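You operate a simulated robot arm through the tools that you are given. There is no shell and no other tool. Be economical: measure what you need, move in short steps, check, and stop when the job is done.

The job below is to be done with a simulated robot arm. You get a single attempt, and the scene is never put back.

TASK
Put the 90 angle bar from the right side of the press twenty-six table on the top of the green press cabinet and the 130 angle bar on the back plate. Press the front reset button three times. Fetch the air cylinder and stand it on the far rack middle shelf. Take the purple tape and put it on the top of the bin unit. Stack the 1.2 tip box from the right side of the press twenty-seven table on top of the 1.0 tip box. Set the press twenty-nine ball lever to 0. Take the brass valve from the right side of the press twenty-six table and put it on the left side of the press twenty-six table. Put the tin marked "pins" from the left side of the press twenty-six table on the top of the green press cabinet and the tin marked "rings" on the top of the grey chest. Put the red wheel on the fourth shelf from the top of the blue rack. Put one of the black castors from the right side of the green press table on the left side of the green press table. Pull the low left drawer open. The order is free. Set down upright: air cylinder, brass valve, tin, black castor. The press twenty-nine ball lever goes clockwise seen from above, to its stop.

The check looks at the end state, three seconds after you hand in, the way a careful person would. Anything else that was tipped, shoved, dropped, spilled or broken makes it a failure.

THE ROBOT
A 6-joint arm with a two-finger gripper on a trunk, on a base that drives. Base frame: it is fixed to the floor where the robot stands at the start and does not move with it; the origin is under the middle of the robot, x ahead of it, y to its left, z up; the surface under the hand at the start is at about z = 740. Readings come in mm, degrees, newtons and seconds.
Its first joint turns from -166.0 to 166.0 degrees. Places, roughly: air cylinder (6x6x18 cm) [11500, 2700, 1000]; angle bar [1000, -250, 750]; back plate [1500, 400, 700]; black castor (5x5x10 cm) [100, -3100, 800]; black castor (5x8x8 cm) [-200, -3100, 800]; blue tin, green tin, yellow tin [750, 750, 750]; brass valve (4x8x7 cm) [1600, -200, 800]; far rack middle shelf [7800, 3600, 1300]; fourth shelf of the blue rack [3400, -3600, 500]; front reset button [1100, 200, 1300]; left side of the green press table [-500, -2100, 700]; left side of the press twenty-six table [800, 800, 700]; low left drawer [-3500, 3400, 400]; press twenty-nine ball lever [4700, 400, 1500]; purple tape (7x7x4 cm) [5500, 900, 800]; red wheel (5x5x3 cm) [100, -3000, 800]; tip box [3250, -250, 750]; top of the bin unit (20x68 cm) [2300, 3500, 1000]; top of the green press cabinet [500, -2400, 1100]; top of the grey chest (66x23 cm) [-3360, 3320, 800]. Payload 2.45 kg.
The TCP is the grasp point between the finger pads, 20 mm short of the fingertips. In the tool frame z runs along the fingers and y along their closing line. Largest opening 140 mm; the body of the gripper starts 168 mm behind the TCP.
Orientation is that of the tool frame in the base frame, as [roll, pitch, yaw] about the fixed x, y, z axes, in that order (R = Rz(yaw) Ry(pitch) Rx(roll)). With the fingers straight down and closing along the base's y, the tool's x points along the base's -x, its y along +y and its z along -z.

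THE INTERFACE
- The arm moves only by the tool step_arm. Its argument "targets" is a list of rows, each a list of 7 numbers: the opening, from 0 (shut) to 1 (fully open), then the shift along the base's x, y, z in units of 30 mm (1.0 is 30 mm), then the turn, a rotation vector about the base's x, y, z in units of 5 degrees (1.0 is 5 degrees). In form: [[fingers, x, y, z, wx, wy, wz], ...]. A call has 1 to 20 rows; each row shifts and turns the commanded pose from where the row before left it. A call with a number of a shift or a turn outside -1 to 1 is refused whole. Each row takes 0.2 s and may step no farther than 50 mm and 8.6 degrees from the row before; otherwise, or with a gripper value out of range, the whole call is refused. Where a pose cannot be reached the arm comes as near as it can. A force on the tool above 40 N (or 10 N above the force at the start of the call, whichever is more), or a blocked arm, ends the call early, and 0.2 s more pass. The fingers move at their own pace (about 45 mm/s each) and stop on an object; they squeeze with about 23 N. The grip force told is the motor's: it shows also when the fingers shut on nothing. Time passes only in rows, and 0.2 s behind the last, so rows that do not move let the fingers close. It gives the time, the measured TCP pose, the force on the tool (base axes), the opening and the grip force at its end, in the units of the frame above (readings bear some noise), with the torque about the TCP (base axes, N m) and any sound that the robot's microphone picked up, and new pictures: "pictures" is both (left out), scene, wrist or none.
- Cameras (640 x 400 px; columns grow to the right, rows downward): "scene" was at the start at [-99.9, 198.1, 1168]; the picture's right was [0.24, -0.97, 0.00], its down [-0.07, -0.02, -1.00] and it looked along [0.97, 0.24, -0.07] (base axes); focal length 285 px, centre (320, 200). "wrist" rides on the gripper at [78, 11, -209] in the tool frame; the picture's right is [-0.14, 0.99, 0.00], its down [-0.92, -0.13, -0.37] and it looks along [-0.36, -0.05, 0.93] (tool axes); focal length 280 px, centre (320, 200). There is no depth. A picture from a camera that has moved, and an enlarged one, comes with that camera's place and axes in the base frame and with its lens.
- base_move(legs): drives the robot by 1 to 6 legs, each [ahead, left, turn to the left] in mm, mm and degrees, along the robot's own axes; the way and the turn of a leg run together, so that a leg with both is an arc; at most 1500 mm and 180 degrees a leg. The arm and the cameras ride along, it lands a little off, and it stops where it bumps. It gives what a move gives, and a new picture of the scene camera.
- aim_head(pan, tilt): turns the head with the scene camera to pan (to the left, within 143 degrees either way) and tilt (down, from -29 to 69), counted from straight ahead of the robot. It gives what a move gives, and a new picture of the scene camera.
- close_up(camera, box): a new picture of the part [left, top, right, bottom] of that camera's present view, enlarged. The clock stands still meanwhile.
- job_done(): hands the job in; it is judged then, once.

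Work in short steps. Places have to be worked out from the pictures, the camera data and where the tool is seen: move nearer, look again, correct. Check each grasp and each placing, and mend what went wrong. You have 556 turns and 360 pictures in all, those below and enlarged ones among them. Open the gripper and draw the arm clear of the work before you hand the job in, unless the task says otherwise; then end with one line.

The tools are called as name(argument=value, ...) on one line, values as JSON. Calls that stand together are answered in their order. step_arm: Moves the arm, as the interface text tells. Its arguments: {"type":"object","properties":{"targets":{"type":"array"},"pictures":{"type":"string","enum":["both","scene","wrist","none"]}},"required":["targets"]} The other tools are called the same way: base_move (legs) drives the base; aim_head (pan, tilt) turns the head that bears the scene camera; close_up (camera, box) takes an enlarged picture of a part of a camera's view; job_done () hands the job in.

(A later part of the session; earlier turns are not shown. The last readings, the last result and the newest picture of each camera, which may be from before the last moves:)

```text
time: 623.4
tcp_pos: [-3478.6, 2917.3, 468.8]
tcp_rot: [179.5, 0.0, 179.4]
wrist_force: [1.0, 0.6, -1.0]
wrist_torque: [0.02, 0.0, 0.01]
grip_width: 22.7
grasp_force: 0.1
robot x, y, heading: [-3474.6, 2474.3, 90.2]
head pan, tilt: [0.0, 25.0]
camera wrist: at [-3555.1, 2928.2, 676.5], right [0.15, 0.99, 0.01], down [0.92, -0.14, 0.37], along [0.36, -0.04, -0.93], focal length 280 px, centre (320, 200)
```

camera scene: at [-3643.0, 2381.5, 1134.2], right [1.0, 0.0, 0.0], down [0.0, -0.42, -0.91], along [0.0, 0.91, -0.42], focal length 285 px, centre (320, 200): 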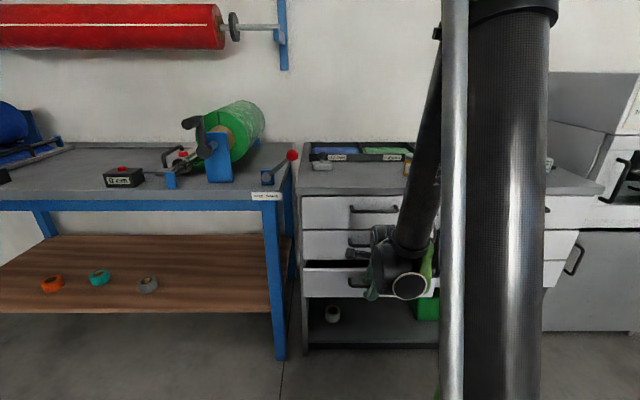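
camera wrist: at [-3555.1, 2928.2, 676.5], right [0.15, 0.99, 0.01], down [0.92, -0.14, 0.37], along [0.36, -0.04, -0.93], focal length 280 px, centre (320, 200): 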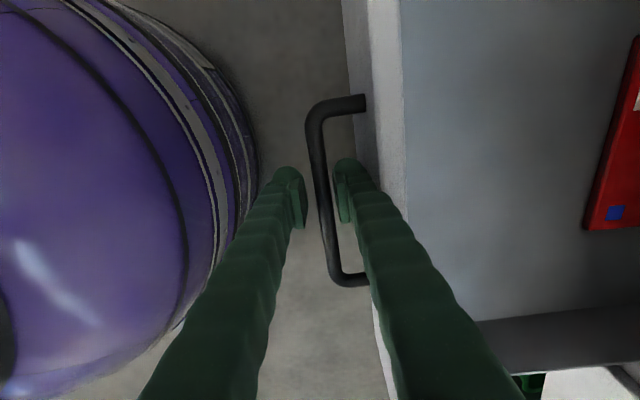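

Out about 240 mm. Pull a little more.

step_arm(targets=[[0.16, 0, -0.6, 0, 0, 0, 0], [0.16, 0, -0.6, 0, 0, 0, 0], [0.16, 0, -0.6, 0, 0, 0, 0], [0.16, 0, -0.4, 0, 0, 0, 0]], pictures="both")

```text
time: 624.4
tcp_pos: [-3477.2, 2854.4, 475.3]
tcp_rot: [179.3, 0.1, 179.6]
wrist_force: [0.1, -0.2, 0.1]
wrist_torque: [-0.02, -0.01, 0.0]
grip_width: 22.3
grasp_force: 0.1
out of reach, approached as far as the arm can: row 3
robot x, y, heading: [-3468.6, 2480.2, 90.1]
head pan, tilt: [0.0, 25.0]
camera scene: at [-3643.0, 2381.4, 1134.2], right [1.0, 0.0, 0.0], down [0.0, -0.42, -0.91], along [0.0, 0.91, -0.42], focal length 285 px, centre (320, 200)
camera wrist: at [-3554.8, 2864.2, 683.9], right [0.15, 0.99, 0.01], down [0.92, -0.14, 0.37], along [0.36, -0.04, -0.93], focal length 280 px, centre (320, 200)
```

scene: 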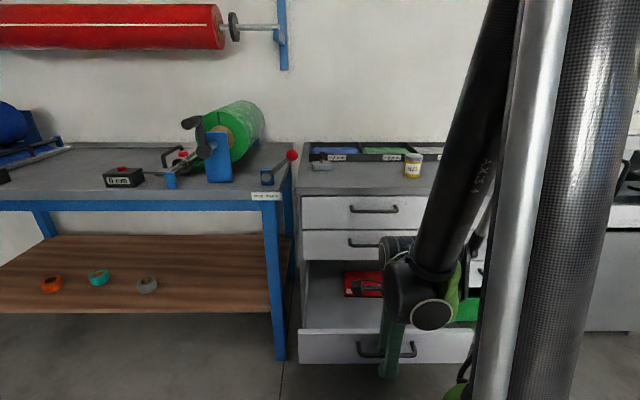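
wrist: 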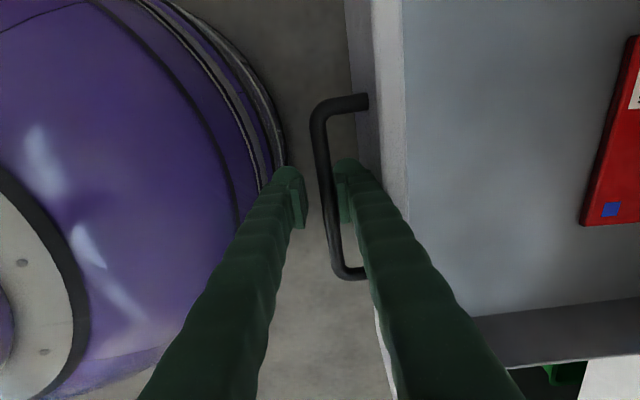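

Drawer is open about 300 mm. I lift the hand straight off the handle and up.

step_arm(targets=[[0.2, 0, 0, 0.5, 0, 0, 0], [0.2, 0, 0, 1, 0, 0, 0], [0.2, 0, 0, 1, 0, 0, 0], [0.2, 0, 0, 1, 0, 0, 0], [0.2, 0, 0, 1, 0, 0, 0], [0.2, 0, 0, 1, 0, 0, 1], [0.2, 0, 0.3, 1, 0, 0, 1], [0.2, 0, 0.3, 1, 0, 0, 1], [0.2, 0, 0.3, 1, 0, 0, 1], [0.2, 0, 0.3, 1, 0, 0, 1], [0.2, 0, 0.3, 1, 0, 0, 1], [0.2, 0, 0.3, 1, 0, 0, 1], [0.2, 0, 0.3, 1, 0, 0, 1], [0.2, 0, 0, 1, 0, 0, 1], [0.2, 0, 0, 1, 0, 0, 1], [0.2, 0, 0, 1, 0, 0, 1], [0.2, 0, 0, 1, 0, 0, 1], [0.2, 0, 0, 1, 0, 0, 1], [0.2, 0, 0, 1, 0, 0, 1], [0.2, 0, 0, 1, 0, 0, 1]], pictures="scene")

```text
time: 628.6
tcp_pos: [-3478.2, 2916.1, 1059.8]
tcp_rot: [179.4, 0.0, -105.3]
wrist_force: [0.4, 1.0, 0.3]
wrist_torque: [-0.01, -0.02, 0.0]
grip_width: 28.1
grasp_force: 0.1
robot x, y, heading: [-3469.5, 2475.9, 89.8]
head pan, tilt: [0.0, 25.0]
camera scene: at [-3643.0, 2381.3, 1134.2], right [1.0, 0.0, 0.0], down [0.0, -0.42, -0.91], along [0.0, 0.91, -0.42], focal length 285 px, centre (320, 200)
```

scene: 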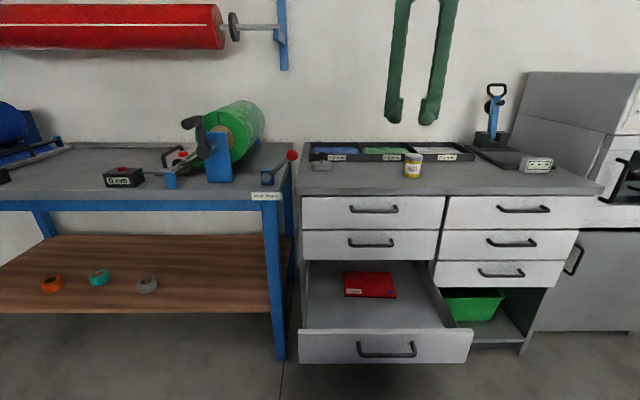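

Drawer done. Now toward the tape: drive out along the aisle.

base_move(legs=[[0, -1450, 0], [0, -1450, 0], [0, 0, -90], [300, -400, 0], [1500, 0, 0], [1500, 0, 0]])

aim_head(pan=0, tilt=8)

```text
time: 663.1
tcp_pos: [3182.8, 2053.0, 1059.2]
tcp_rot: [179.4, 0.0, 164.2]
wrist_force: [-0.6, 0.0, -0.9]
wrist_torque: [0.0, 0.02, 0.0]
grip_width: 28.0
grasp_force: 0.1
robot x, y, heading: [2744.1, 2042.9, -0.6]
head pan, tilt: [0.0, 25.0]
camera scene: at [2649.3, 2221.9, 1134.2], right [-0.01, -1.0, 0.0], down [-0.42, 0.0, -0.91], along [0.91, -0.01, -0.42], focal length 285 px, centre (320, 200)
```

scene: 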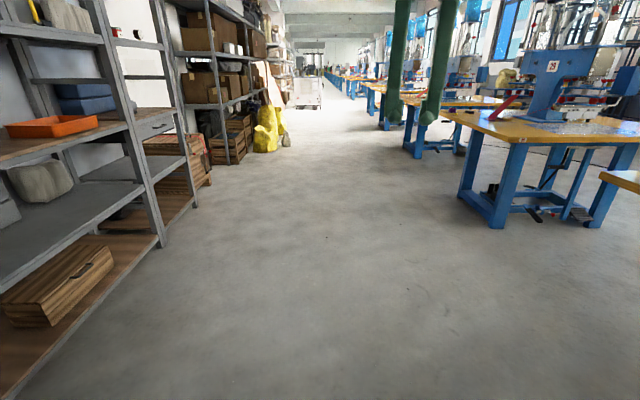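

```text
time: 663.9
tcp_pos: [3183.6, 2051.5, 1058.8]
tcp_rot: [179.4, 0.0, 164.2]
wrist_force: [0.4, 1.0, -0.4]
wrist_torque: [0.03, 0.01, 0.03]
grip_width: 28.0
grasp_force: 0.0
robot x, y, heading: [2745.6, 2042.3, -0.4]
head pan, tilt: [0.0, 8.0]
camera scene: at [2649.8, 2221.9, 1161.7], right [-0.01, -1.0, 0.0], down [-0.14, 0.0, -0.99], along [0.99, -0.01, -0.14], focal length 285 px, centre (320, 200)
```

scene: 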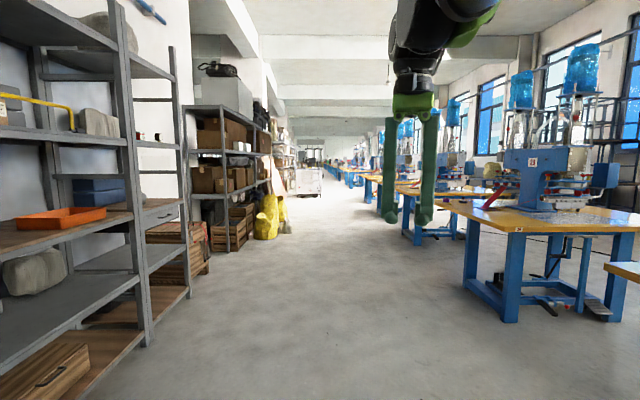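

I check the press 29 lever from this side with a zoom, and look for the tape on the left of table 29.

close_up(camera="scene", box=[500, 70, 620, 160])

close_up(camera="scene", box=[400, 150, 560, 240])

```text
4.44 times, centred on (560, 115) of scene
camera zoom: at [2649.8, 2221.9, 1161.7], right [-0.01, -1.0, 0.0], down [-0.14, 0.0, -0.99], along [0.99, -0.01, -0.14], focal length 1267 px, centre (-747, 578)
```

zoom: 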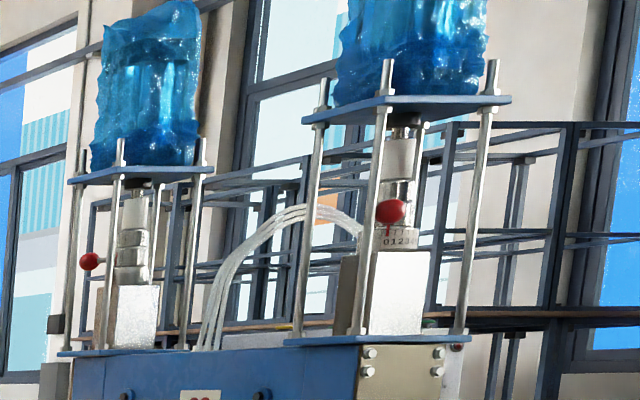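

```text
4.00 times, centred on (480, 195) of scene
camera zoom: at [2649.8, 2221.9, 1161.7], right [-0.01, -1.0, 0.0], down [-0.14, 0.0, -0.99], along [0.99, -0.01, -0.14], focal length 1140 px, centre (-320, 220)
```

zoom: 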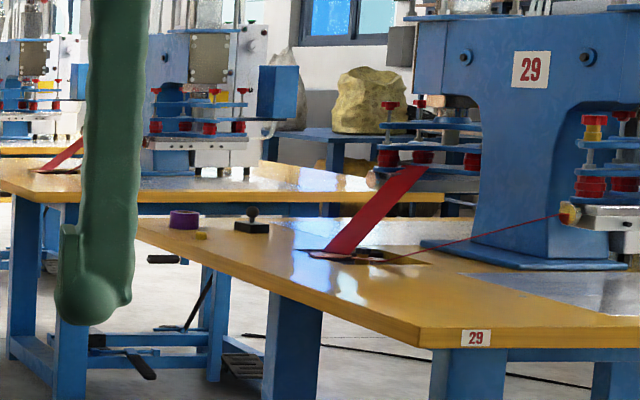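

close_up(camera="scene", box=[575, 105, 610, 135])

```text
13.33 times, centred on (592, 120) of scene
camera zoom: at [2649.8, 2221.9, 1161.7], right [-0.01, -1.0, 0.0], down [-0.14, 0.0, -0.99], along [0.99, -0.01, -0.14], focal length 3801 px, centre (-3313, 1267)
```

zoom: 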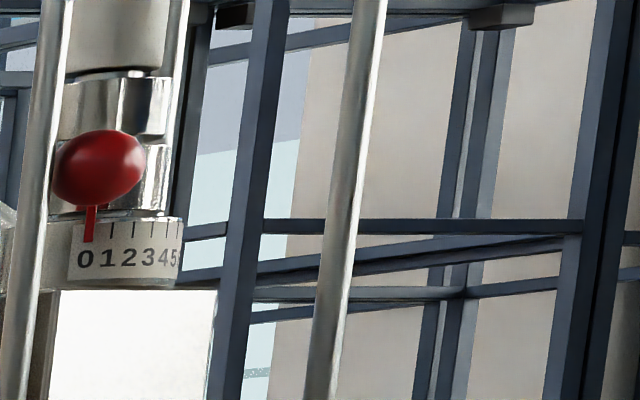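

The pointer reads 0. The purple tape lies on table 29's left side, far end. I drive there.

base_move(legs=[[1500, 0, 0.5], [1000, -430, 0], [0, 0, -90]])

aim_head(pan=0, tilt=20)

```text
time: 680.3
tcp_pos: [5246.8, 1185.6, 1058.5]
tcp_rot: [179.4, 0.1, 74.9]
wrist_force: [-0.1, -0.7, -0.1]
wrist_torque: [0.03, -0.02, 0.02]
grip_width: 28.1
grasp_force: 0.1
robot x, y, heading: [5234.8, 1623.1, -89.6]
head pan, tilt: [0.0, 8.0]
camera scene: at [5410.3, 1723.3, 1161.8], right [-1.0, 0.0, 0.0], down [0.0, 0.14, -0.99], along [0.0, -0.99, -0.14], focal length 285 px, centre (320, 200)
```

scene: 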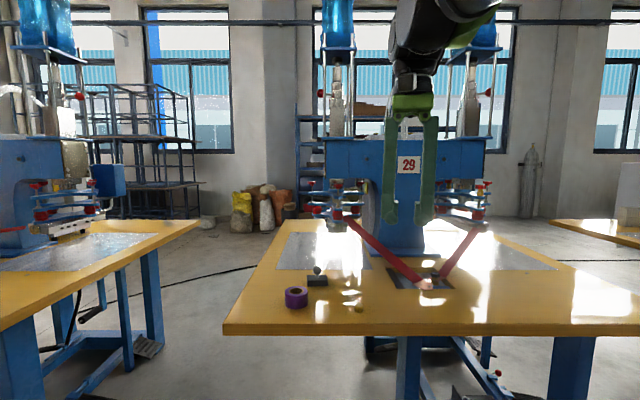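

```text
time: 681.0
tcp_pos: [5246.6, 1186.0, 1059.1]
tcp_rot: [179.4, 0.0, 75.0]
wrist_force: [0.5, -0.9, 0.6]
wrist_torque: [0.01, 0.02, -0.01]
grip_width: 27.7
grasp_force: 0.1
robot x, y, heading: [5232.6, 1628.0, -90.0]
head pan, tilt: [0.0, 20.0]
camera scene: at [5410.3, 1722.8, 1142.3], right [-1.0, 0.0, 0.0], down [0.0, 0.34, -0.94], along [0.0, -0.94, -0.34], focal length 285 px, centre (320, 200)
```

scene: 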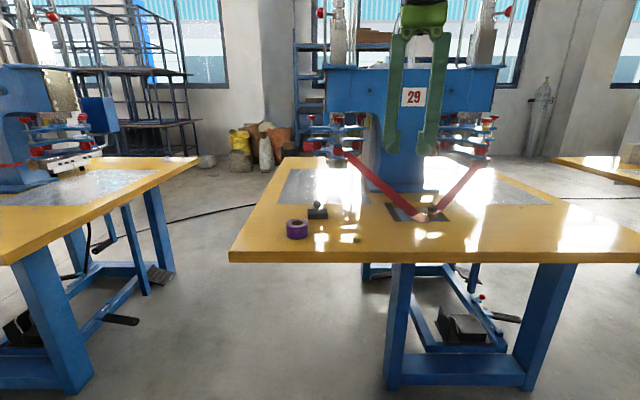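

Tape ≈(5480,940). Hover above it.

step_arm(targets=[[0.9, 0.867, -0.9, -0.48, 0, 0, 0.33], [0.9, 0.867, -0.9, -0.48, 0, 0, 0.33], [0.9, 0.867, -0.9, -0.48, 0, 0, 0.33], [0.9, 0.867, -0.9, -0.48, 0, 0, 0.33], [0.9, 0.867, -0.9, -0.48, 0, 0, 0.33], [0.9, 0.867, -0.9, -0.48, 0, 0, 0.33], [0.9, 0.867, -0.9, -0.48, 0, 0, 0.33], [0.9, 0.867, -0.9, -0.48, 0, 0, 0.33], [0.9, 0.867, -0.9, -0.48, 0, 0, 0.33]], pictures="wrist")

```text
time: 683.0
tcp_pos: [5481.9, 944.4, 929.3]
tcp_rot: [179.4, 0.0, 89.7]
wrist_force: [0.5, 0.1, -0.5]
wrist_torque: [-0.08, 0.02, -0.02]
grip_width: 125.7
grasp_force: 0.0
robot x, y, heading: [5234.1, 1622.3, -89.8]
head pan, tilt: [0.0, 20.0]
camera wrist: at [5492.4, 1021.6, 1137.4], right [0.99, -0.14, 0.01], down [-0.14, -0.92, 0.37], along [-0.04, -0.37, -0.93], focal length 280 px, centre (320, 200)
```

wrist: 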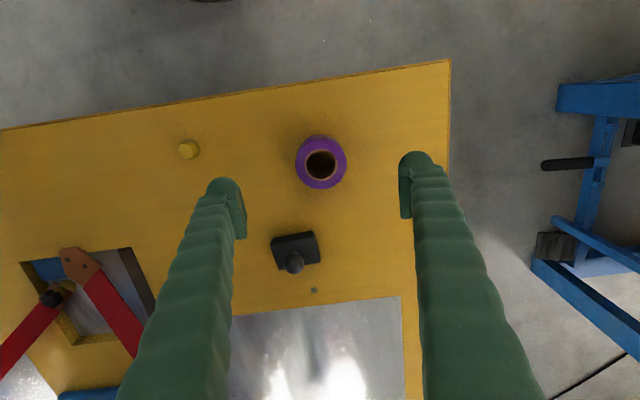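

step_arm(targets=[[0.9, 0.13, -0.4, -0.9, 0, 0, 0], [0.9, 0, 0, -1, 0, 0, 0], [0.9, 0, 0, -1, 0, 0, 0], [0.9, 0, 0, -1, 0, 0, 0], [0.9, 0, 0, -1, 0, 0, 0], [0.9, 0, 0, -0.6, 0, 0, 0], [0, 0, 0, 0, 0, 0, 0], [0, 0, 0, 0, 0, 0, 0], [0, 0, 0, 0, 0, 0, 0], [0, 0, 0, 0, 0, 0, 0], [0, 0, 0, 0, 0, 0, 0], [0, 0, 0, 0.5, 0, 0, 0], [0, 0, 0, 1, 0, 0, 0], [0, 0, 0, 1, 0, 0, 0], [0, 0, 0, 1, 0, 0, 0]], pictures="wrist")

```text
time: 686.2
tcp_pos: [5484.3, 929.5, 871.9]
tcp_rot: [179.4, 0.0, 89.7]
wrist_force: [0.2, -0.3, -1.4]
wrist_torque: [0.0, 0.0, 0.01]
grip_width: 68.5
grasp_force: 22.7
robot x, y, heading: [5231.8, 1627.9, -89.5]
head pan, tilt: [0.0, 20.0]
camera wrist: at [5495.0, 1008.6, 1078.4], right [0.99, -0.14, 0.01], down [-0.14, -0.92, 0.37], along [-0.04, -0.36, -0.93], focal length 280 px, centre (320, 200)
```

wrist: 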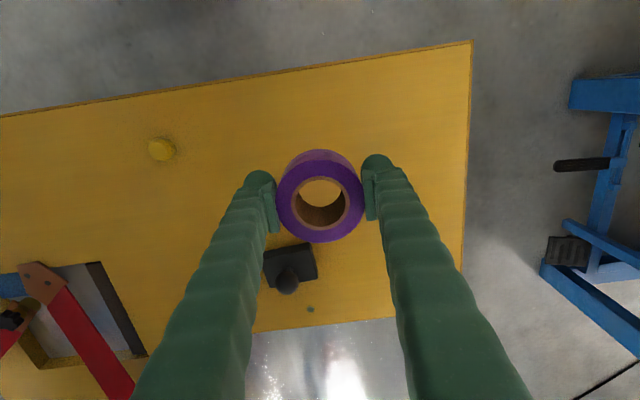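

Tape held. The bin unit's top lies under a shelf, so I'll regrasp the tape with a 60° tilted tool as with the wheel. Set it back down first.

step_arm(targets=[[0, 0, 0, -1, 0, 0, 0], [0, 0, 0, -1, 0, 0, 0], [0, 0, 0, -1, 0, 0, 0], [0, 0, 0, -0.45, 0, 0, 0], [0, 0, 0, -0.05, 0, 0, 0], [0.8, 0, 0, 0, 0, 0, 0], [0.8, 0, 0, 0, 0, 0, 0], [0.8, 0, 0, 0, 0, 0, 0], [0.8, 0, 0, 1, 0, 0, 0], [0.8, 0, 0, 1, 0, 0, 0], [0.8, 0, 0, 1, 0, 0, 0], [0.8, 0, 0, 1, 0, 0, 0], [0.8, 0, 0, 1, 0, 0, 0], [0.8, 0, 0, 1, 0, 0, 0]], pictures="none")

base_move(legs=[[0, 250, 0]])

step_arm(targets=[[0.8, -0.96, 0, 0, 0, 0, 0], [0.8, -0.96, 0, 0, 0, 0, 0], [0.8, -0.96, 0, 0, 0, 0, 0], [0.8, -0.96, 0, 0, 0, 0, 0], [0.8, -0.96, 0, 0, 0, 0, 0], [0.8, -0.96, 0, 0, 0, 0, 0], [0.8, -0.96, 0, 0, 0, 0, 0], [0.8, -0.96, 0, 0, 0, 0, 0], [0.8, -0.5, 0, 0, 0, 0, 0]], pictures="wrist")

```text
time: 689.2
tcp_pos: [5485.5, 929.8, 943.3]
tcp_rot: [179.4, 0.1, 89.9]
wrist_force: [0.3, -0.4, 0.6]
wrist_torque: [0.02, 0.02, 0.01]
grip_width: 112.0
grasp_force: 0.0
robot x, y, heading: [5235.4, 1625.8, -89.6]
head pan, tilt: [0.0, 20.0]
```

```text
time: 691.1
tcp_pos: [5738.1, 934.5, 943.7]
tcp_rot: [179.4, 0.0, 90.0]
wrist_force: [-0.1, -0.5, -1.1]
wrist_torque: [0.01, 0.01, 0.0]
grip_width: 111.9
grasp_force: 0.1
robot x, y, heading: [5485.8, 1626.6, -89.8]
head pan, tilt: [0.0, 20.0]
camera scene: at [5661.7, 1724.4, 1142.3], right [-1.0, -0.01, 0.0], down [0.0, 0.34, -0.94], along [0.01, -0.94, -0.34], focal length 285 px, centre (320, 200)
```

scene: 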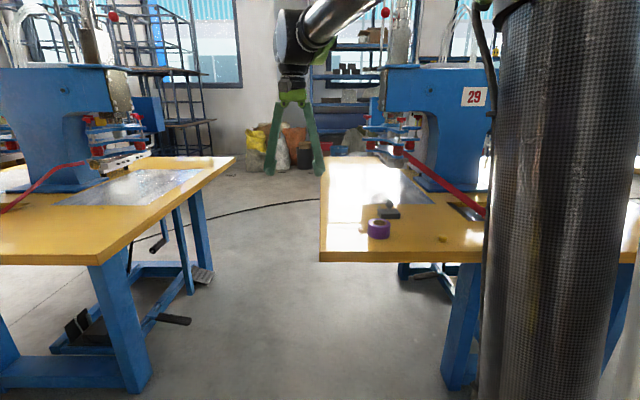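

```text
time: 693.1
tcp_pos: [5491.9, 932.7, 944.4]
tcp_rot: [179.4, 0.0, 89.7]
wrist_force: [0.3, -0.5, -0.8]
wrist_torque: [0.01, -0.03, -0.03]
grip_width: 112.0
grasp_force: 0.1
robot x, y, heading: [5482.2, 1629.1, -89.5]
head pan, tilt: [0.0, 20.0]
camera wrist: at [5501.9, 1011.5, 1152.0], right [0.99, -0.14, 0.01], down [-0.13, -0.92, 0.37], along [-0.04, -0.37, -0.93], focal length 280 px, centre (320, 200)
```

wrist: 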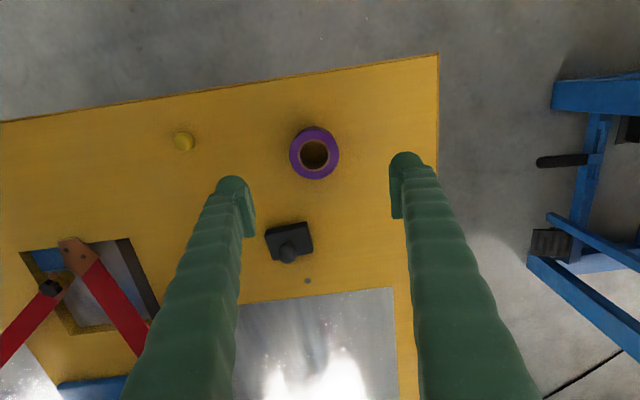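

Tape at ≈(5486,931), now straight ahead. Tilt 60° forward above it, then lower.

step_arm(targets=[[0.8, -0.2, 0, 0, -1, 0, 0], [0.8, 0, 0, 0, -1, 0, 0], [0.8, 0, 0, 0, -1, 0, 0], [0.8, 0, 0, 0, -1, 0, 0], [0.8, 0, 0, 0, -1, 0, 0], [0.8, 0, 0, 0, -1, 0, 0], [0.8, 0, 0, 0, -1, 0, 0], [0.8, 0, 0, 0, -1, 0, 0], [0.8, 0, 0, 0, -1, 0, 0], [0.8, 0, 0, 0, -1, 0, 0], [0.8, 0, 0, 0, -1, 0, 0], [0.8, 0, 0, 0, -1, 0, 0]], pictures="none")

step_arm(targets=[[0.8, 0, 0, -1, 0, 0, 0], [0.8, 0, 0, -1, 0, 0, 0], [0.8, 0, 0, -1, 0, 0, 0]], pictures="both")

```text
time: 695.7
tcp_pos: [5485.9, 933.8, 943.4]
tcp_rot: [179.2, 60.1, 89.7]
wrist_force: [-0.5, 0.1, 0.4]
wrist_torque: [-0.01, 0.03, 0.01]
grip_width: 112.2
grasp_force: 0.1
robot x, y, heading: [5485.7, 1624.8, -89.5]
head pan, tilt: [0.0, 20.0]
```

```text
time: 696.5
tcp_pos: [5485.9, 933.0, 854.5]
tcp_rot: [179.2, 60.0, 89.7]
wrist_force: [0.3, -0.5, 0.3]
wrist_torque: [-0.01, 0.02, 0.02]
grip_width: 112.1
grasp_force: 0.0
robot x, y, heading: [5484.2, 1624.1, -89.8]
head pan, tilt: [0.0, 20.0]
camera scene: at [5661.6, 1724.6, 1142.3], right [-1.0, -0.01, 0.0], down [0.0, 0.34, -0.94], along [0.01, -0.94, -0.34], focal length 285 px, centre (320, 200)
camera wrist: at [5496.2, 1153.2, 889.9], right [0.99, -0.06, 0.13], down [-0.13, -0.14, 0.98], along [-0.04, -0.99, -0.15], focal length 280 px, centre (320, 200)
```

scene: 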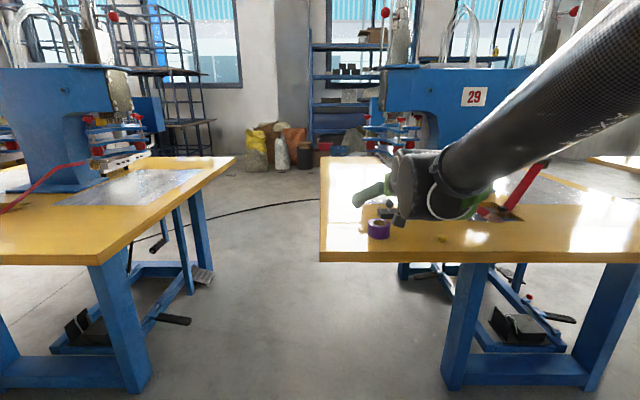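
wrist: 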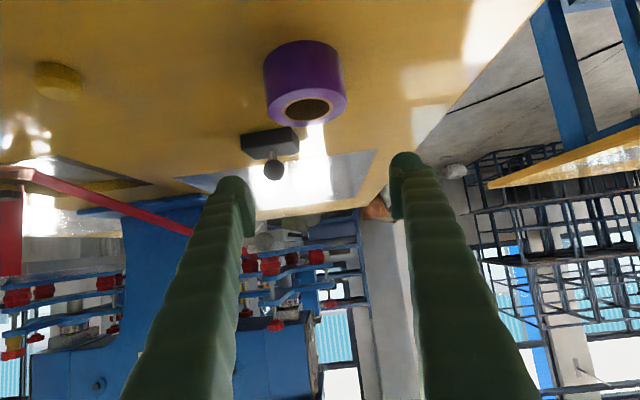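

step_arm(targets=[[0.8, 0, 0, -1, 0, 0, 0], [0.8, 0, 0, -1, 0, 0, 0], [0.8, 0, 0, -0.6, 0, 0, 0], [0.8, 0, 0, -0.2, 0, 0, 0], [0, 0, 0, -0.05, 0, 0, 0], [0, 0, 0, 0, 0, 0, 0], [0, 0, 0, 0, 0, 0, 0], [0, 0, 0, 0, 0, 0, 0], [0, 0, 0, 0, 0, 0, 0], [0, 0, 0, 0.5, 0, 0, 0], [0, 0, 0, 1, 0, 0, 0], [0, 0, 0, 1, 0, 0, 0], [0, 0, 0, 1, 0, 0, 0]], pictures="wrist")

```text
time: 699.3
tcp_pos: [5486.4, 933.6, 875.2]
tcp_rot: [179.3, 60.0, 89.7]
wrist_force: [-0.5, 0.4, -1.3]
wrist_torque: [0.03, 0.03, 0.0]
grip_width: 66.2
grasp_force: 23.0
robot x, y, heading: [5486.2, 1622.3, -89.3]
head pan, tilt: [0.0, 20.0]
camera wrist: at [5496.4, 1153.6, 910.6], right [0.99, -0.06, 0.13], down [-0.13, -0.14, 0.98], along [-0.04, -0.99, -0.15], focal length 280 px, centre (320, 200)
```

wrist: 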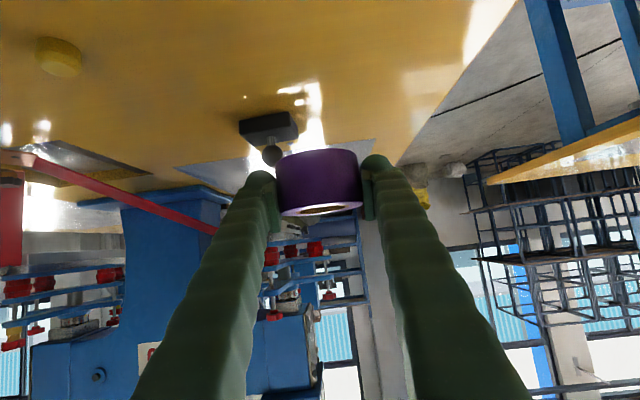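

Held flat (66 mm). Raise and retract a little, staying in-plane.

step_arm(targets=[[0, 0, 0.3, 1, 0, 0, 0], [0, 0, 0.3, 1, 0, 0, 0], [0, 0, 0.4, 1, 0, 0, 0], [0, 0, 0.4, 1, 0, 0, 0], [0, 0, 0.5, 1, 0, 0, 0], [0, 0, 0.5, 1, 0, 0, 0], [0, 0, 0.5, 1, 0, 0, 0], [0, 0, 0.5, 1, 0, 0, 0]], pictures="none")

base_move(legs=[[-450, -300, 0], [0, -1450, 0], [0, 0, -180]])

```text
time: 701.1
tcp_pos: [5485.9, 1034.4, 1114.8]
tcp_rot: [179.2, 60.0, 89.7]
wrist_force: [0.2, 0.7, -0.8]
wrist_torque: [0.02, 0.0, -0.04]
grip_width: 65.9
grasp_force: 22.4
robot x, y, heading: [5490.8, 1624.1, -89.3]
head pan, tilt: [0.0, 20.0]
```

```text
time: 718.3
tcp_pos: [3724.6, 2647.1, 1113.5]
tcp_rot: [179.2, 60.1, -89.3]
wrist_force: [0.0, -0.2, -0.9]
wrist_torque: [-0.04, 0.02, -0.01]
grip_width: 65.7
grasp_force: 22.5
robot x, y, heading: [3735.4, 2056.2, 91.7]
head pan, tilt: [0.0, 20.0]
camera scene: at [3565.1, 1955.3, 1142.3], right [1.0, 0.03, 0.0], down [0.01, -0.34, -0.94], along [-0.02, 0.94, -0.34], focal length 285 px, centre (320, 200)
```

scene: 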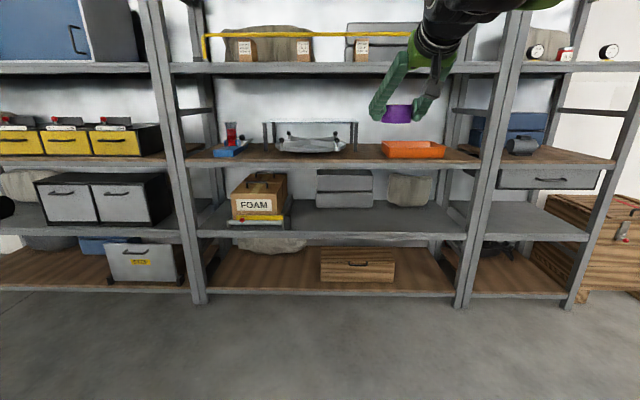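

I see the yellow-bin unit to the left on the rack. Strafe left 1400 to face it.

base_move(legs=[[0, 1400, -1.7]])

aim_head(pan=0, tilt=12)

```text
time: 725.3
tcp_pos: [2341.8, 2629.3, 1114.2]
tcp_rot: [179.2, 60.0, -90.5]
wrist_force: [-1.0, 0.4, -0.5]
wrist_torque: [-0.01, 0.01, 0.01]
grip_width: 65.8
grasp_force: 22.6
robot x, y, heading: [2337.7, 2038.8, 90.0]
head pan, tilt: [0.0, 20.0]
camera scene: at [2166.3, 1940.9, 1142.3], right [1.0, 0.0, 0.0], down [0.0, -0.34, -0.94], along [0.0, 0.94, -0.34], focal length 285 px, centre (320, 200)
```

scene: 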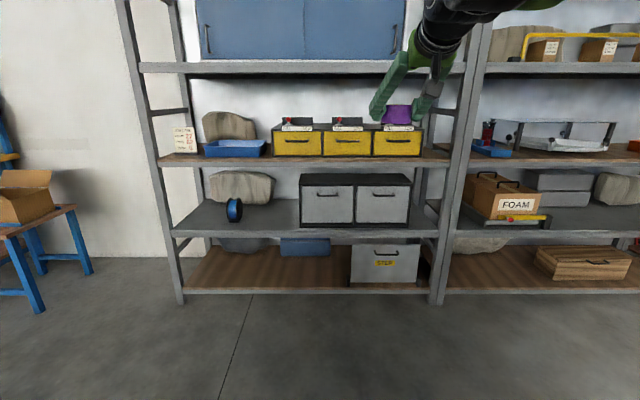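

```text
time: 726.0
tcp_pos: [2341.9, 2628.3, 1113.5]
tcp_rot: [179.2, 60.0, -90.6]
wrist_force: [-0.9, 0.2, -1.9]
wrist_torque: [-0.03, 0.03, 0.02]
grip_width: 65.6
grasp_force: 23.0
robot x, y, heading: [2340.0, 2035.6, 90.1]
head pan, tilt: [0.0, 12.0]
camera scene: at [2166.3, 1941.0, 1155.3], right [1.0, 0.0, 0.0], down [0.0, -0.21, -0.98], along [0.0, 0.98, -0.21], focal length 285 px, centre (320, 200)
```

scene: 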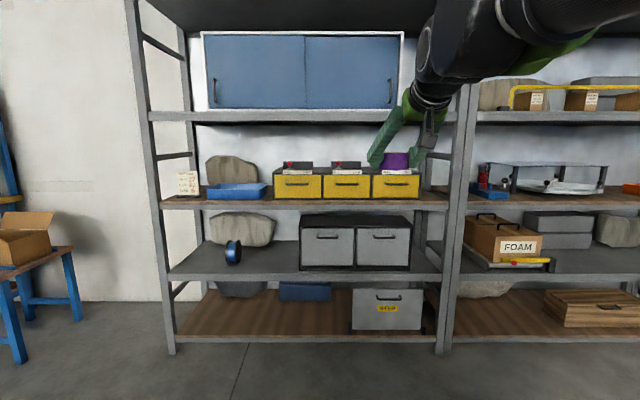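

close_up(camera="scene", box=[255, 105, 445, 215])

```text
3.37 times, centred on (350, 160) of scene
camera zoom: at [2166.3, 1941.0, 1155.3], right [1.0, 0.0, 0.0], down [0.0, -0.21, -0.98], along [0.0, 0.98, -0.21], focal length 960 px, centre (219, 335)
```

zoom: 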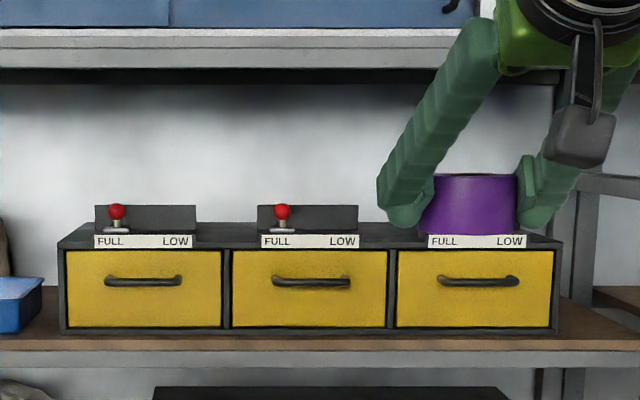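

The top carries three level gauges at its front; free space lies behind them. I look with the wrist camera, which now looks horizontally.

step_arm(targets=[[0, 0.5, 0.5, 0.3, 0, 0, 0], [0, 0.5, 0.5, 0.3, 0, 0, 0], [0, 0.5, 0.5, 0.3, 0, 0, 0]], pictures="wrist")

close_up(camera="scene", box=[330, 145, 430, 200])

```text
time: 726.8
tcp_pos: [2386.8, 2673.3, 1140.4]
tcp_rot: [179.3, 60.0, -90.5]
wrist_force: [-1.2, -0.2, -1.0]
wrist_torque: [0.03, 0.0, 0.01]
grip_width: 65.9
grasp_force: 22.8
robot x, y, heading: [2337.1, 2035.6, 90.0]
head pan, tilt: [0.0, 12.0]
camera wrist: at [2378.1, 2454.1, 1175.8], right [-0.99, 0.07, 0.13], down [0.13, 0.14, 0.98], along [0.05, 0.99, -0.15], focal length 280 px, centre (320, 200)
```

wrist: 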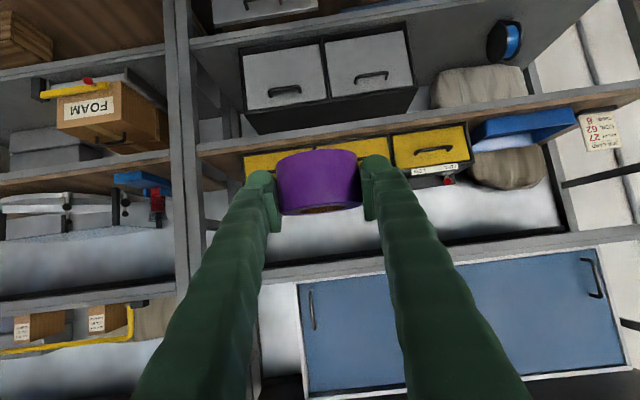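

```text
6.40 times, centred on (380, 172) of scene
camera zoom: at [2166.3, 1940.9, 1155.3], right [1.0, 0.0, 0.0], down [0.0, -0.21, -0.98], along [0.0, 0.98, -0.21], focal length 1825 px, centre (-64, 376)
```

zoom: 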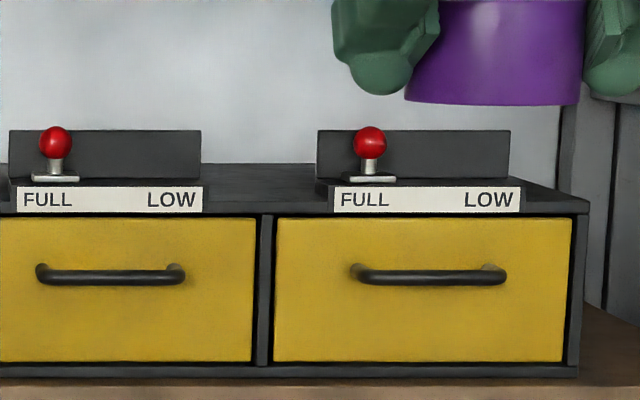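

I move the base closer and centred on the gap between gauges (x≈2416).

base_move(legs=[[400, -80, 0]])

step_arm(targets=[[0, -0.8, 0, 0, 0, 0, 0], [0, -0.8, 0, 0, 0, 0, 0]], pictures="both")

```text
time: 729.3
tcp_pos: [2466.3, 3077.7, 1141.4]
tcp_rot: [179.1, 59.9, -90.5]
wrist_force: [0.3, -0.3, -1.7]
wrist_torque: [0.0, -0.01, 0.0]
grip_width: 65.8
grasp_force: 23.1
robot x, y, heading: [2415.6, 2439.2, 90.1]
head pan, tilt: [0.0, 12.0]
camera scene: at [2245.4, 2344.3, 1155.3], right [1.0, 0.0, 0.0], down [0.0, -0.21, -0.98], along [0.0, 0.98, -0.21], focal length 285 px, centre (320, 200)
```

scene: 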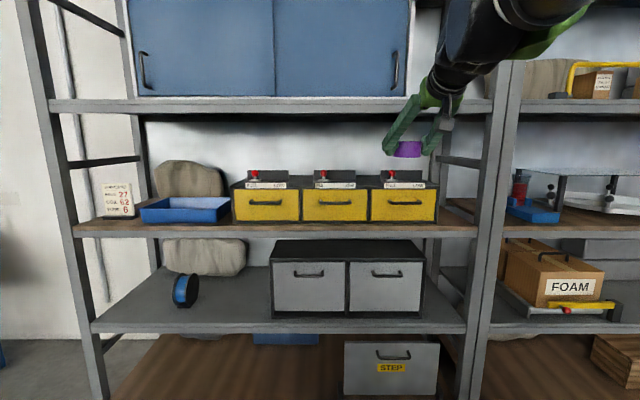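

```text
time: 729.9
tcp_pos: [2416.5, 3076.9, 1141.4]
tcp_rot: [179.2, 59.9, -90.5]
wrist_force: [0.2, 0.2, -1.9]
wrist_torque: [-0.01, 0.04, 0.0]
grip_width: 65.8
grasp_force: 22.8
robot x, y, heading: [2415.1, 2440.5, 90.1]
head pan, tilt: [0.0, 12.0]
camera scene: at [2245.3, 2344.3, 1155.3], right [1.0, 0.0, 0.0], down [0.0, -0.21, -0.98], along [0.0, 0.98, -0.21], focal length 285 px, centre (320, 200)
camera wrist: at [2408.2, 2857.5, 1176.4], right [-0.99, 0.07, 0.13], down [0.13, 0.14, 0.98], along [0.05, 0.99, -0.15], focal length 280 px, centre (320, 200)
```

scene: 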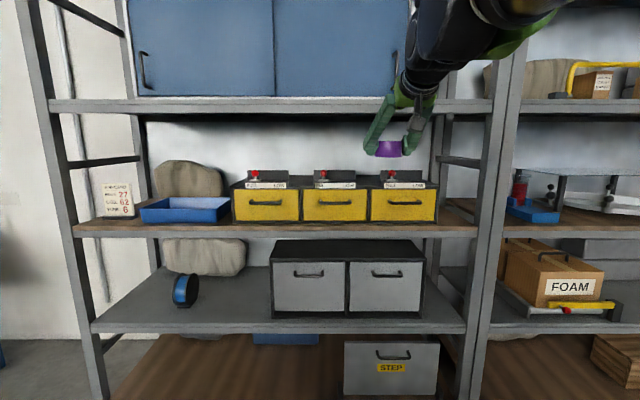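
wrist: 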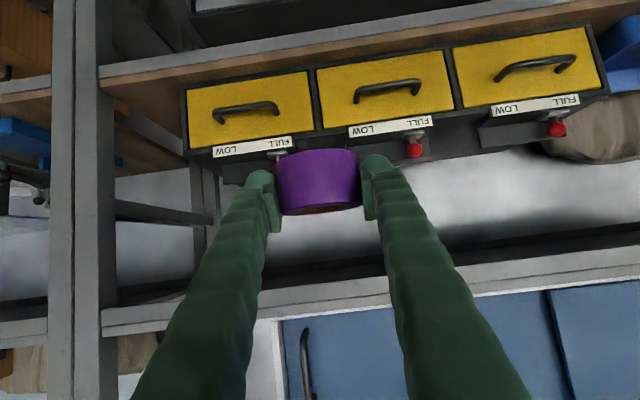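

close_up(camera="scene", box=[290, 150, 450, 240])

```text
4.00 times, centred on (370, 195) of scene
camera zoom: at [2245.3, 2344.3, 1155.3], right [1.0, 0.0, 0.0], down [0.0, -0.21, -0.98], along [0.0, 0.98, -0.21], focal length 1140 px, centre (120, 220)
```

zoom: 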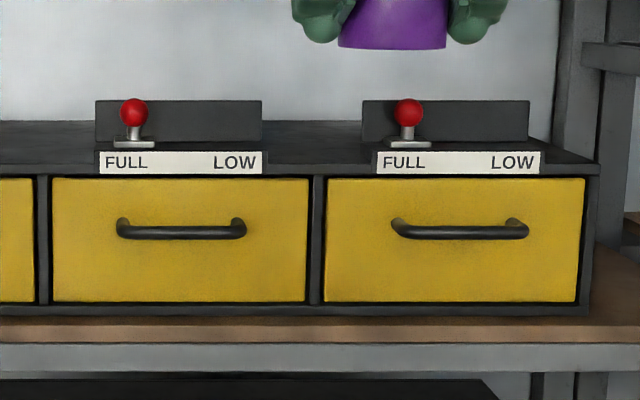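

Unit: front top edge y≈3326, top z≈988, gauges only 45 mm deep and about 60 mm high at the front. I drive 300 mm ahead so the tape is above the gauges' line, then go in low.

step_arm(targets=[[0, 0, 0, -0.5, 0, 0, 0], [0, 0, 0, -0.5, 0, 0, 0]], pictures="none")

base_move(legs=[[290, 0, 0]])

step_arm(targets=[[0, 0, 0, 0, 0, 0, 0]], pictures="wrist")

```text
time: 730.5
tcp_pos: [2417.0, 3078.1, 1109.6]
tcp_rot: [179.1, 60.0, -90.5]
wrist_force: [-0.2, -0.4, -0.2]
wrist_torque: [0.02, 0.0, -0.03]
grip_width: 65.7
grasp_force: 23.1
robot x, y, heading: [2421.8, 2440.6, 90.3]
head pan, tilt: [0.0, 12.0]
```

```text
time: 732.5
tcp_pos: [2414.3, 3369.3, 1110.3]
tcp_rot: [179.3, 59.9, -90.4]
wrist_force: [0.0, -0.4, -1.1]
wrist_torque: [0.02, -0.03, 0.03]
grip_width: 65.5
grasp_force: 22.9
robot x, y, heading: [2416.1, 2729.2, 90.1]
head pan, tilt: [0.0, 12.0]
camera scene: at [2244.5, 2635.9, 1155.3], right [1.0, 0.0, 0.0], down [0.0, -0.21, -0.98], along [0.0, 0.98, -0.21], focal length 285 px, centre (320, 200)
```

scene: 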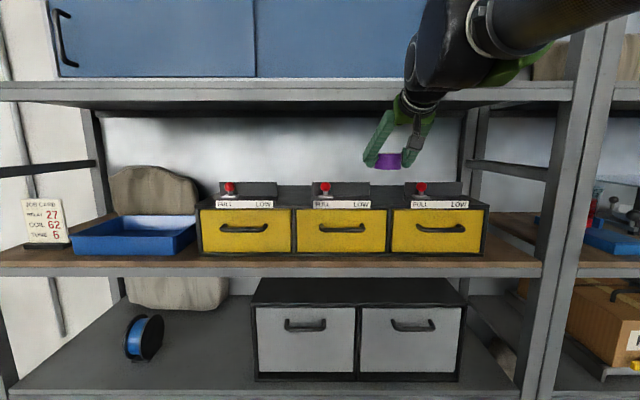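

```text
time: 732.9
tcp_pos: [2414.7, 3368.9, 1110.6]
tcp_rot: [179.2, 60.0, -90.4]
wrist_force: [0.3, -0.4, -2.4]
wrist_torque: [-0.01, -0.02, 0.0]
grip_width: 65.6
grasp_force: 23.1
robot x, y, heading: [2416.1, 2730.2, 90.2]
head pan, tilt: [0.0, 12.0]
camera wrist: at [2407.0, 3149.5, 1146.0], right [-0.99, 0.06, 0.13], down [0.13, 0.14, 0.98], along [0.04, 0.99, -0.15], focal length 280 px, centre (320, 200)
```

wrist: 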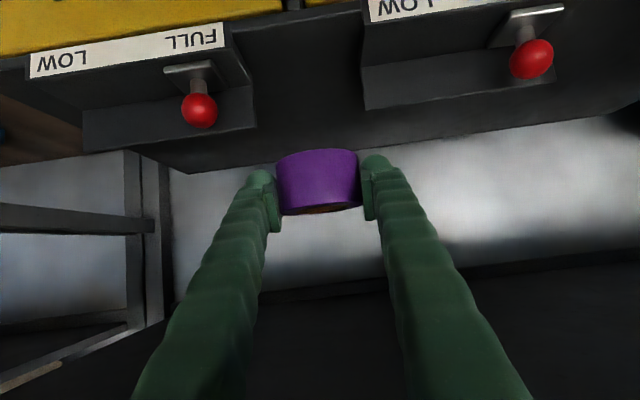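

The gap is centred and the top's back edge is near y≈3620. I move in to y≈3490 while lowering.

step_arm(targets=[[0, 0, 0.8, -0.15, 0, 0, 0], [0, 0, 0.8, -0.15, 0, 0, 0], [0, 0, 0.8, -0.2, 0, 0, 0], [0, 0, 0.8, -0.5, 0, 0, 0], [0, 0, 0.8, -0.8, 0, 0, 0]], pictures="both")

```text
time: 734.1
tcp_pos: [2415.9, 3488.8, 1055.8]
tcp_rot: [179.1, 60.0, -90.4]
wrist_force: [-1.4, -1.1, -0.6]
wrist_torque: [0.04, 0.01, -0.01]
grip_width: 65.8
grasp_force: 23.2
robot x, y, heading: [2416.9, 2734.6, 90.1]
head pan, tilt: [0.0, 12.0]
camera scene: at [2244.5, 2635.8, 1155.3], right [1.0, 0.0, 0.0], down [0.0, -0.21, -0.98], along [0.0, 0.98, -0.21], focal length 285 px, centre (320, 200)
camera wrist: at [2407.6, 3269.4, 1091.8], right [-0.99, 0.06, 0.13], down [0.13, 0.14, 0.98], along [0.04, 0.99, -0.15], focal length 280 px, centre (320, 200)
```

scene: 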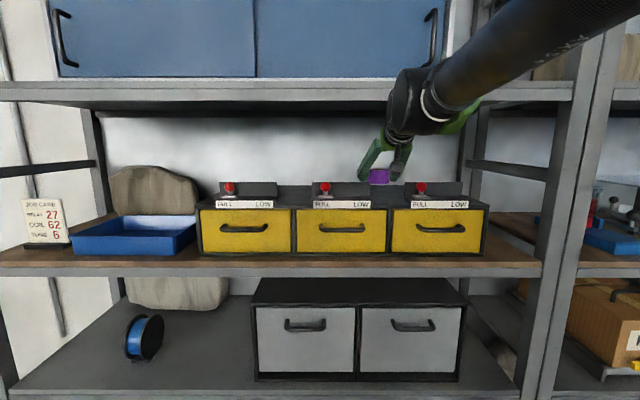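
wrist: 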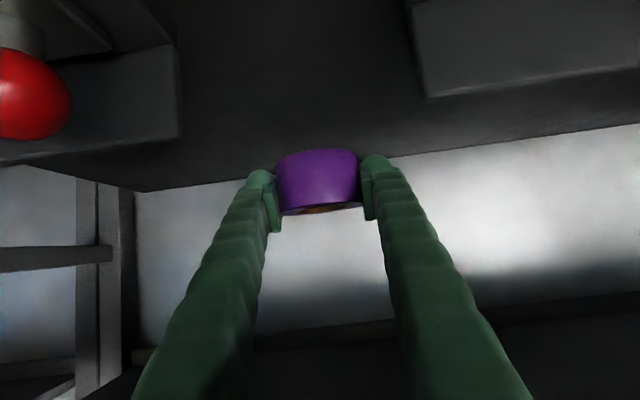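

Tape is above the clear top. Lower to contact.

step_arm(targets=[[0, 0, 0, -0.5, 0, 0, 0], [0, 0, 0, -0.3, 0, 0, 0], [0, 0, 0, -0.15, 0, 0, 0], [0, 0, 0, -0.1, 0, 0, 0], [0, 0, 0, -0.1, 0, 0, 0], [0, 0, 0, -0.1, 0, 0, 0]], pictures="wrist")

```text
time: 735.6
tcp_pos: [2415.6, 3490.2, 1021.0]
tcp_rot: [179.4, 60.3, -90.2]
wrist_force: [0.5, -0.8, 14.5]
wrist_torque: [0.0, -0.7, -0.05]
grip_width: 66.3
grasp_force: 23.3
robot x, y, heading: [2415.4, 2732.3, 90.5]
head pan, tilt: [0.0, 12.0]
stopped in row 6: the force on the tool passed its limit at 42 N (the readings are from after the stop); the commanded pose is now the measured one
camera wrist: at [2407.3, 3270.0, 1056.4], right [-0.99, 0.06, 0.13], down [0.13, 0.14, 0.98], along [0.04, 0.99, -0.14], focal length 280 px, centre (320, 200)
```

wrist: 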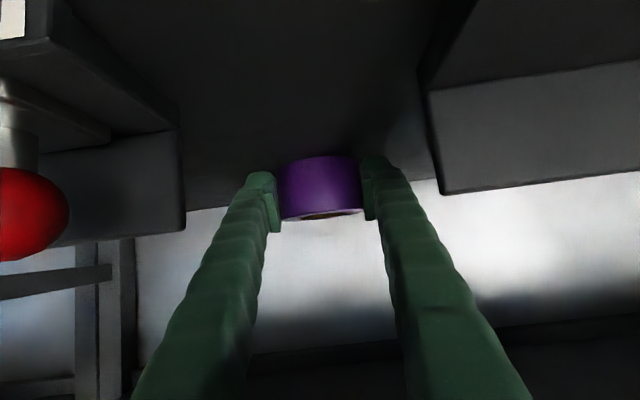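

Contact at z≈991. Open modestly and withdraw up and back along the tool.

step_arm(targets=[[0, 0, 0, 0.05, 0, 0, 0], [0.55, 0, 0, 0, 0, 0, 0], [0.6, 0, 0, 0, 0, 0, 0], [0.6, 0, 0, 0, 0, 0, 0]], pictures="wrist")

```text
time: 736.6
tcp_pos: [2415.5, 3490.1, 1023.3]
tcp_rot: [179.3, 60.2, -90.3]
wrist_force: [0.0, 0.6, -0.1]
wrist_torque: [0.04, 0.03, -0.01]
grip_width: 84.2
grasp_force: 0.0
robot x, y, heading: [2418.1, 2733.5, 90.1]
head pan, tilt: [0.0, 12.0]
camera wrist: at [2407.2, 3270.3, 1057.1], right [-0.99, 0.06, 0.13], down [0.13, 0.14, 0.98], along [0.04, 0.99, -0.15], focal length 280 px, centre (320, 200)
```

wrist: 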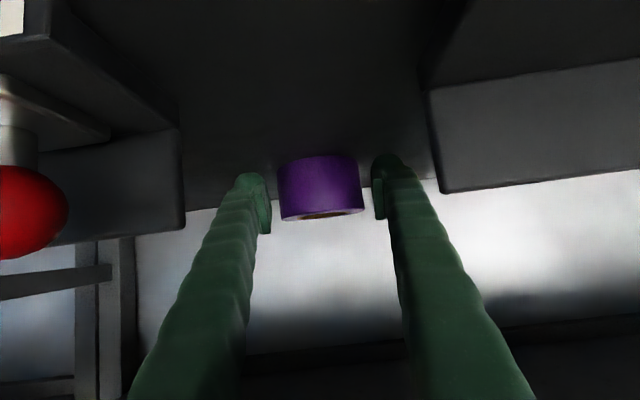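

step_arm(targets=[[0.6, 0, -0.1, 0.6, 0, 0, 0], [0.6, 0, -0.3, 0.6, 0, 0, 0], [0.6, 0, -0.6, 0.5, 0, 0, 0], [0.6, 0, -0.8, 0.4, 0, 0, 0], [0.6, 0, -0.8, 0.3, 0, 0, 0], [0.6, 0, -0.8, 0.2, 0, 0, 0], [0.6, 0, -0.8, 0, 0, 0, 0], [0.6, 0, -0.8, 0, 0, 0, 0]], pictures="both")

```text
time: 738.4
tcp_pos: [2414.0, 3340.7, 1100.5]
tcp_rot: [179.3, 60.2, -90.3]
wrist_force: [0.3, 0.2, 0.5]
wrist_torque: [-0.03, 0.03, 0.01]
grip_width: 83.9
grasp_force: 0.0
robot x, y, heading: [2417.8, 2731.8, 90.5]
head pan, tilt: [0.0, 12.0]
camera scene: at [2244.5, 2635.9, 1155.3], right [1.0, 0.0, 0.0], down [0.0, -0.21, -0.98], along [0.0, 0.98, -0.21], focal length 285 px, centre (320, 200)
camera wrist: at [2406.9, 3120.7, 1135.5], right [-0.99, 0.06, 0.13], down [0.13, 0.14, 0.98], along [0.04, 0.99, -0.15], focal length 280 px, centre (320, 200)
```

scene: 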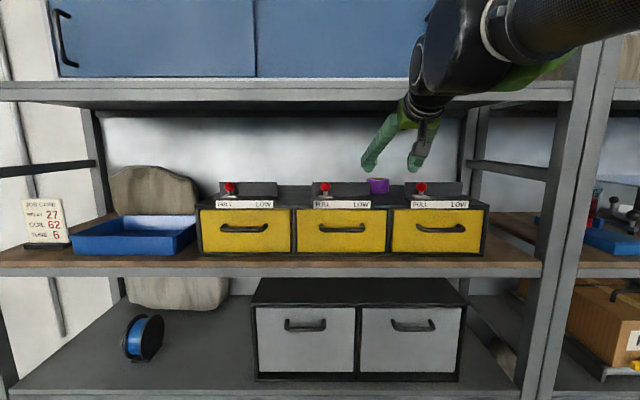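
wrist: 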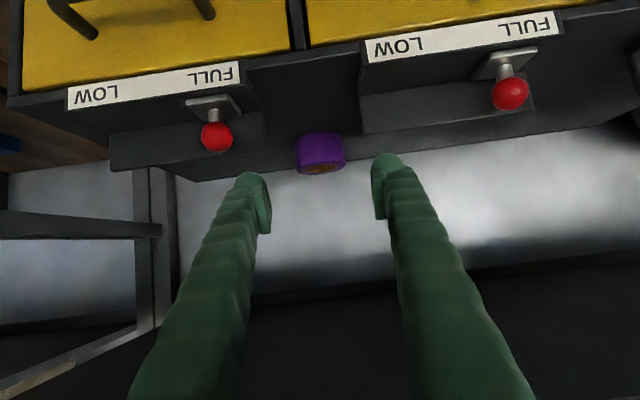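

Tape rests flat, gauges untouched. Now the air cylinder far down the aisle: back out, turn and drive along y≈2030.

base_move(legs=[[-700, 0, 0], [0, 0, -90], [1500, 0, 0], [1500, 0, 0]])

```text
time: 760.2
tcp_pos: [6038.0, 2073.9, 1100.3]
tcp_rot: [179.3, 60.3, -179.6]
wrist_force: [-0.9, -0.6, 0.4]
wrist_torque: [0.0, 0.0, 0.0]
grip_width: 84.0
grasp_force: 0.0
robot x, y, heading: [5431.9, 2064.7, 1.0]
head pan, tilt: [0.0, 12.0]
camera scene: at [5332.2, 2237.1, 1155.3], right [0.02, -1.0, 0.0], down [-0.21, 0.0, -0.98], along [0.98, 0.02, -0.21], focal length 285 px, centre (320, 200)
```

scene: 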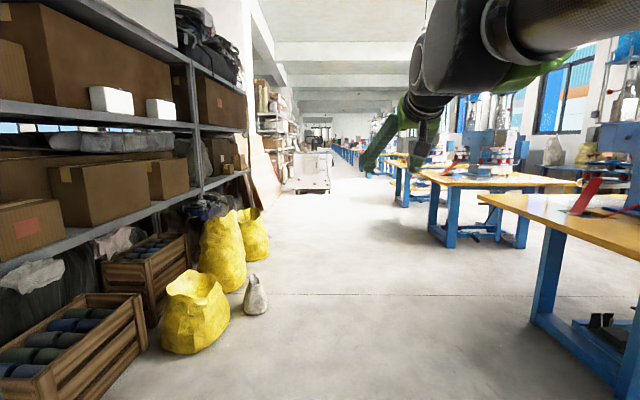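

The cart ahead near x≈11300 probably bears the cylinder. I zoom.

close_up(camera="scene", box=[250, 110, 350, 210])

```text
4.00 times, centred on (300, 160) of scene
camera zoom: at [5332.2, 2237.1, 1155.3], right [0.02, -1.0, 0.0], down [-0.21, 0.0, -0.98], along [0.98, 0.02, -0.21], focal length 1140 px, centre (400, 360)
```

zoom: 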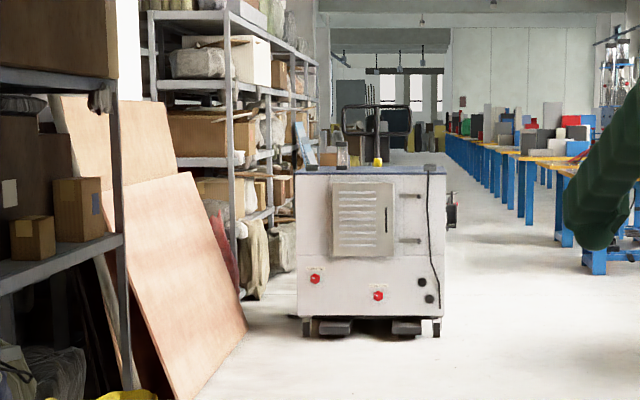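

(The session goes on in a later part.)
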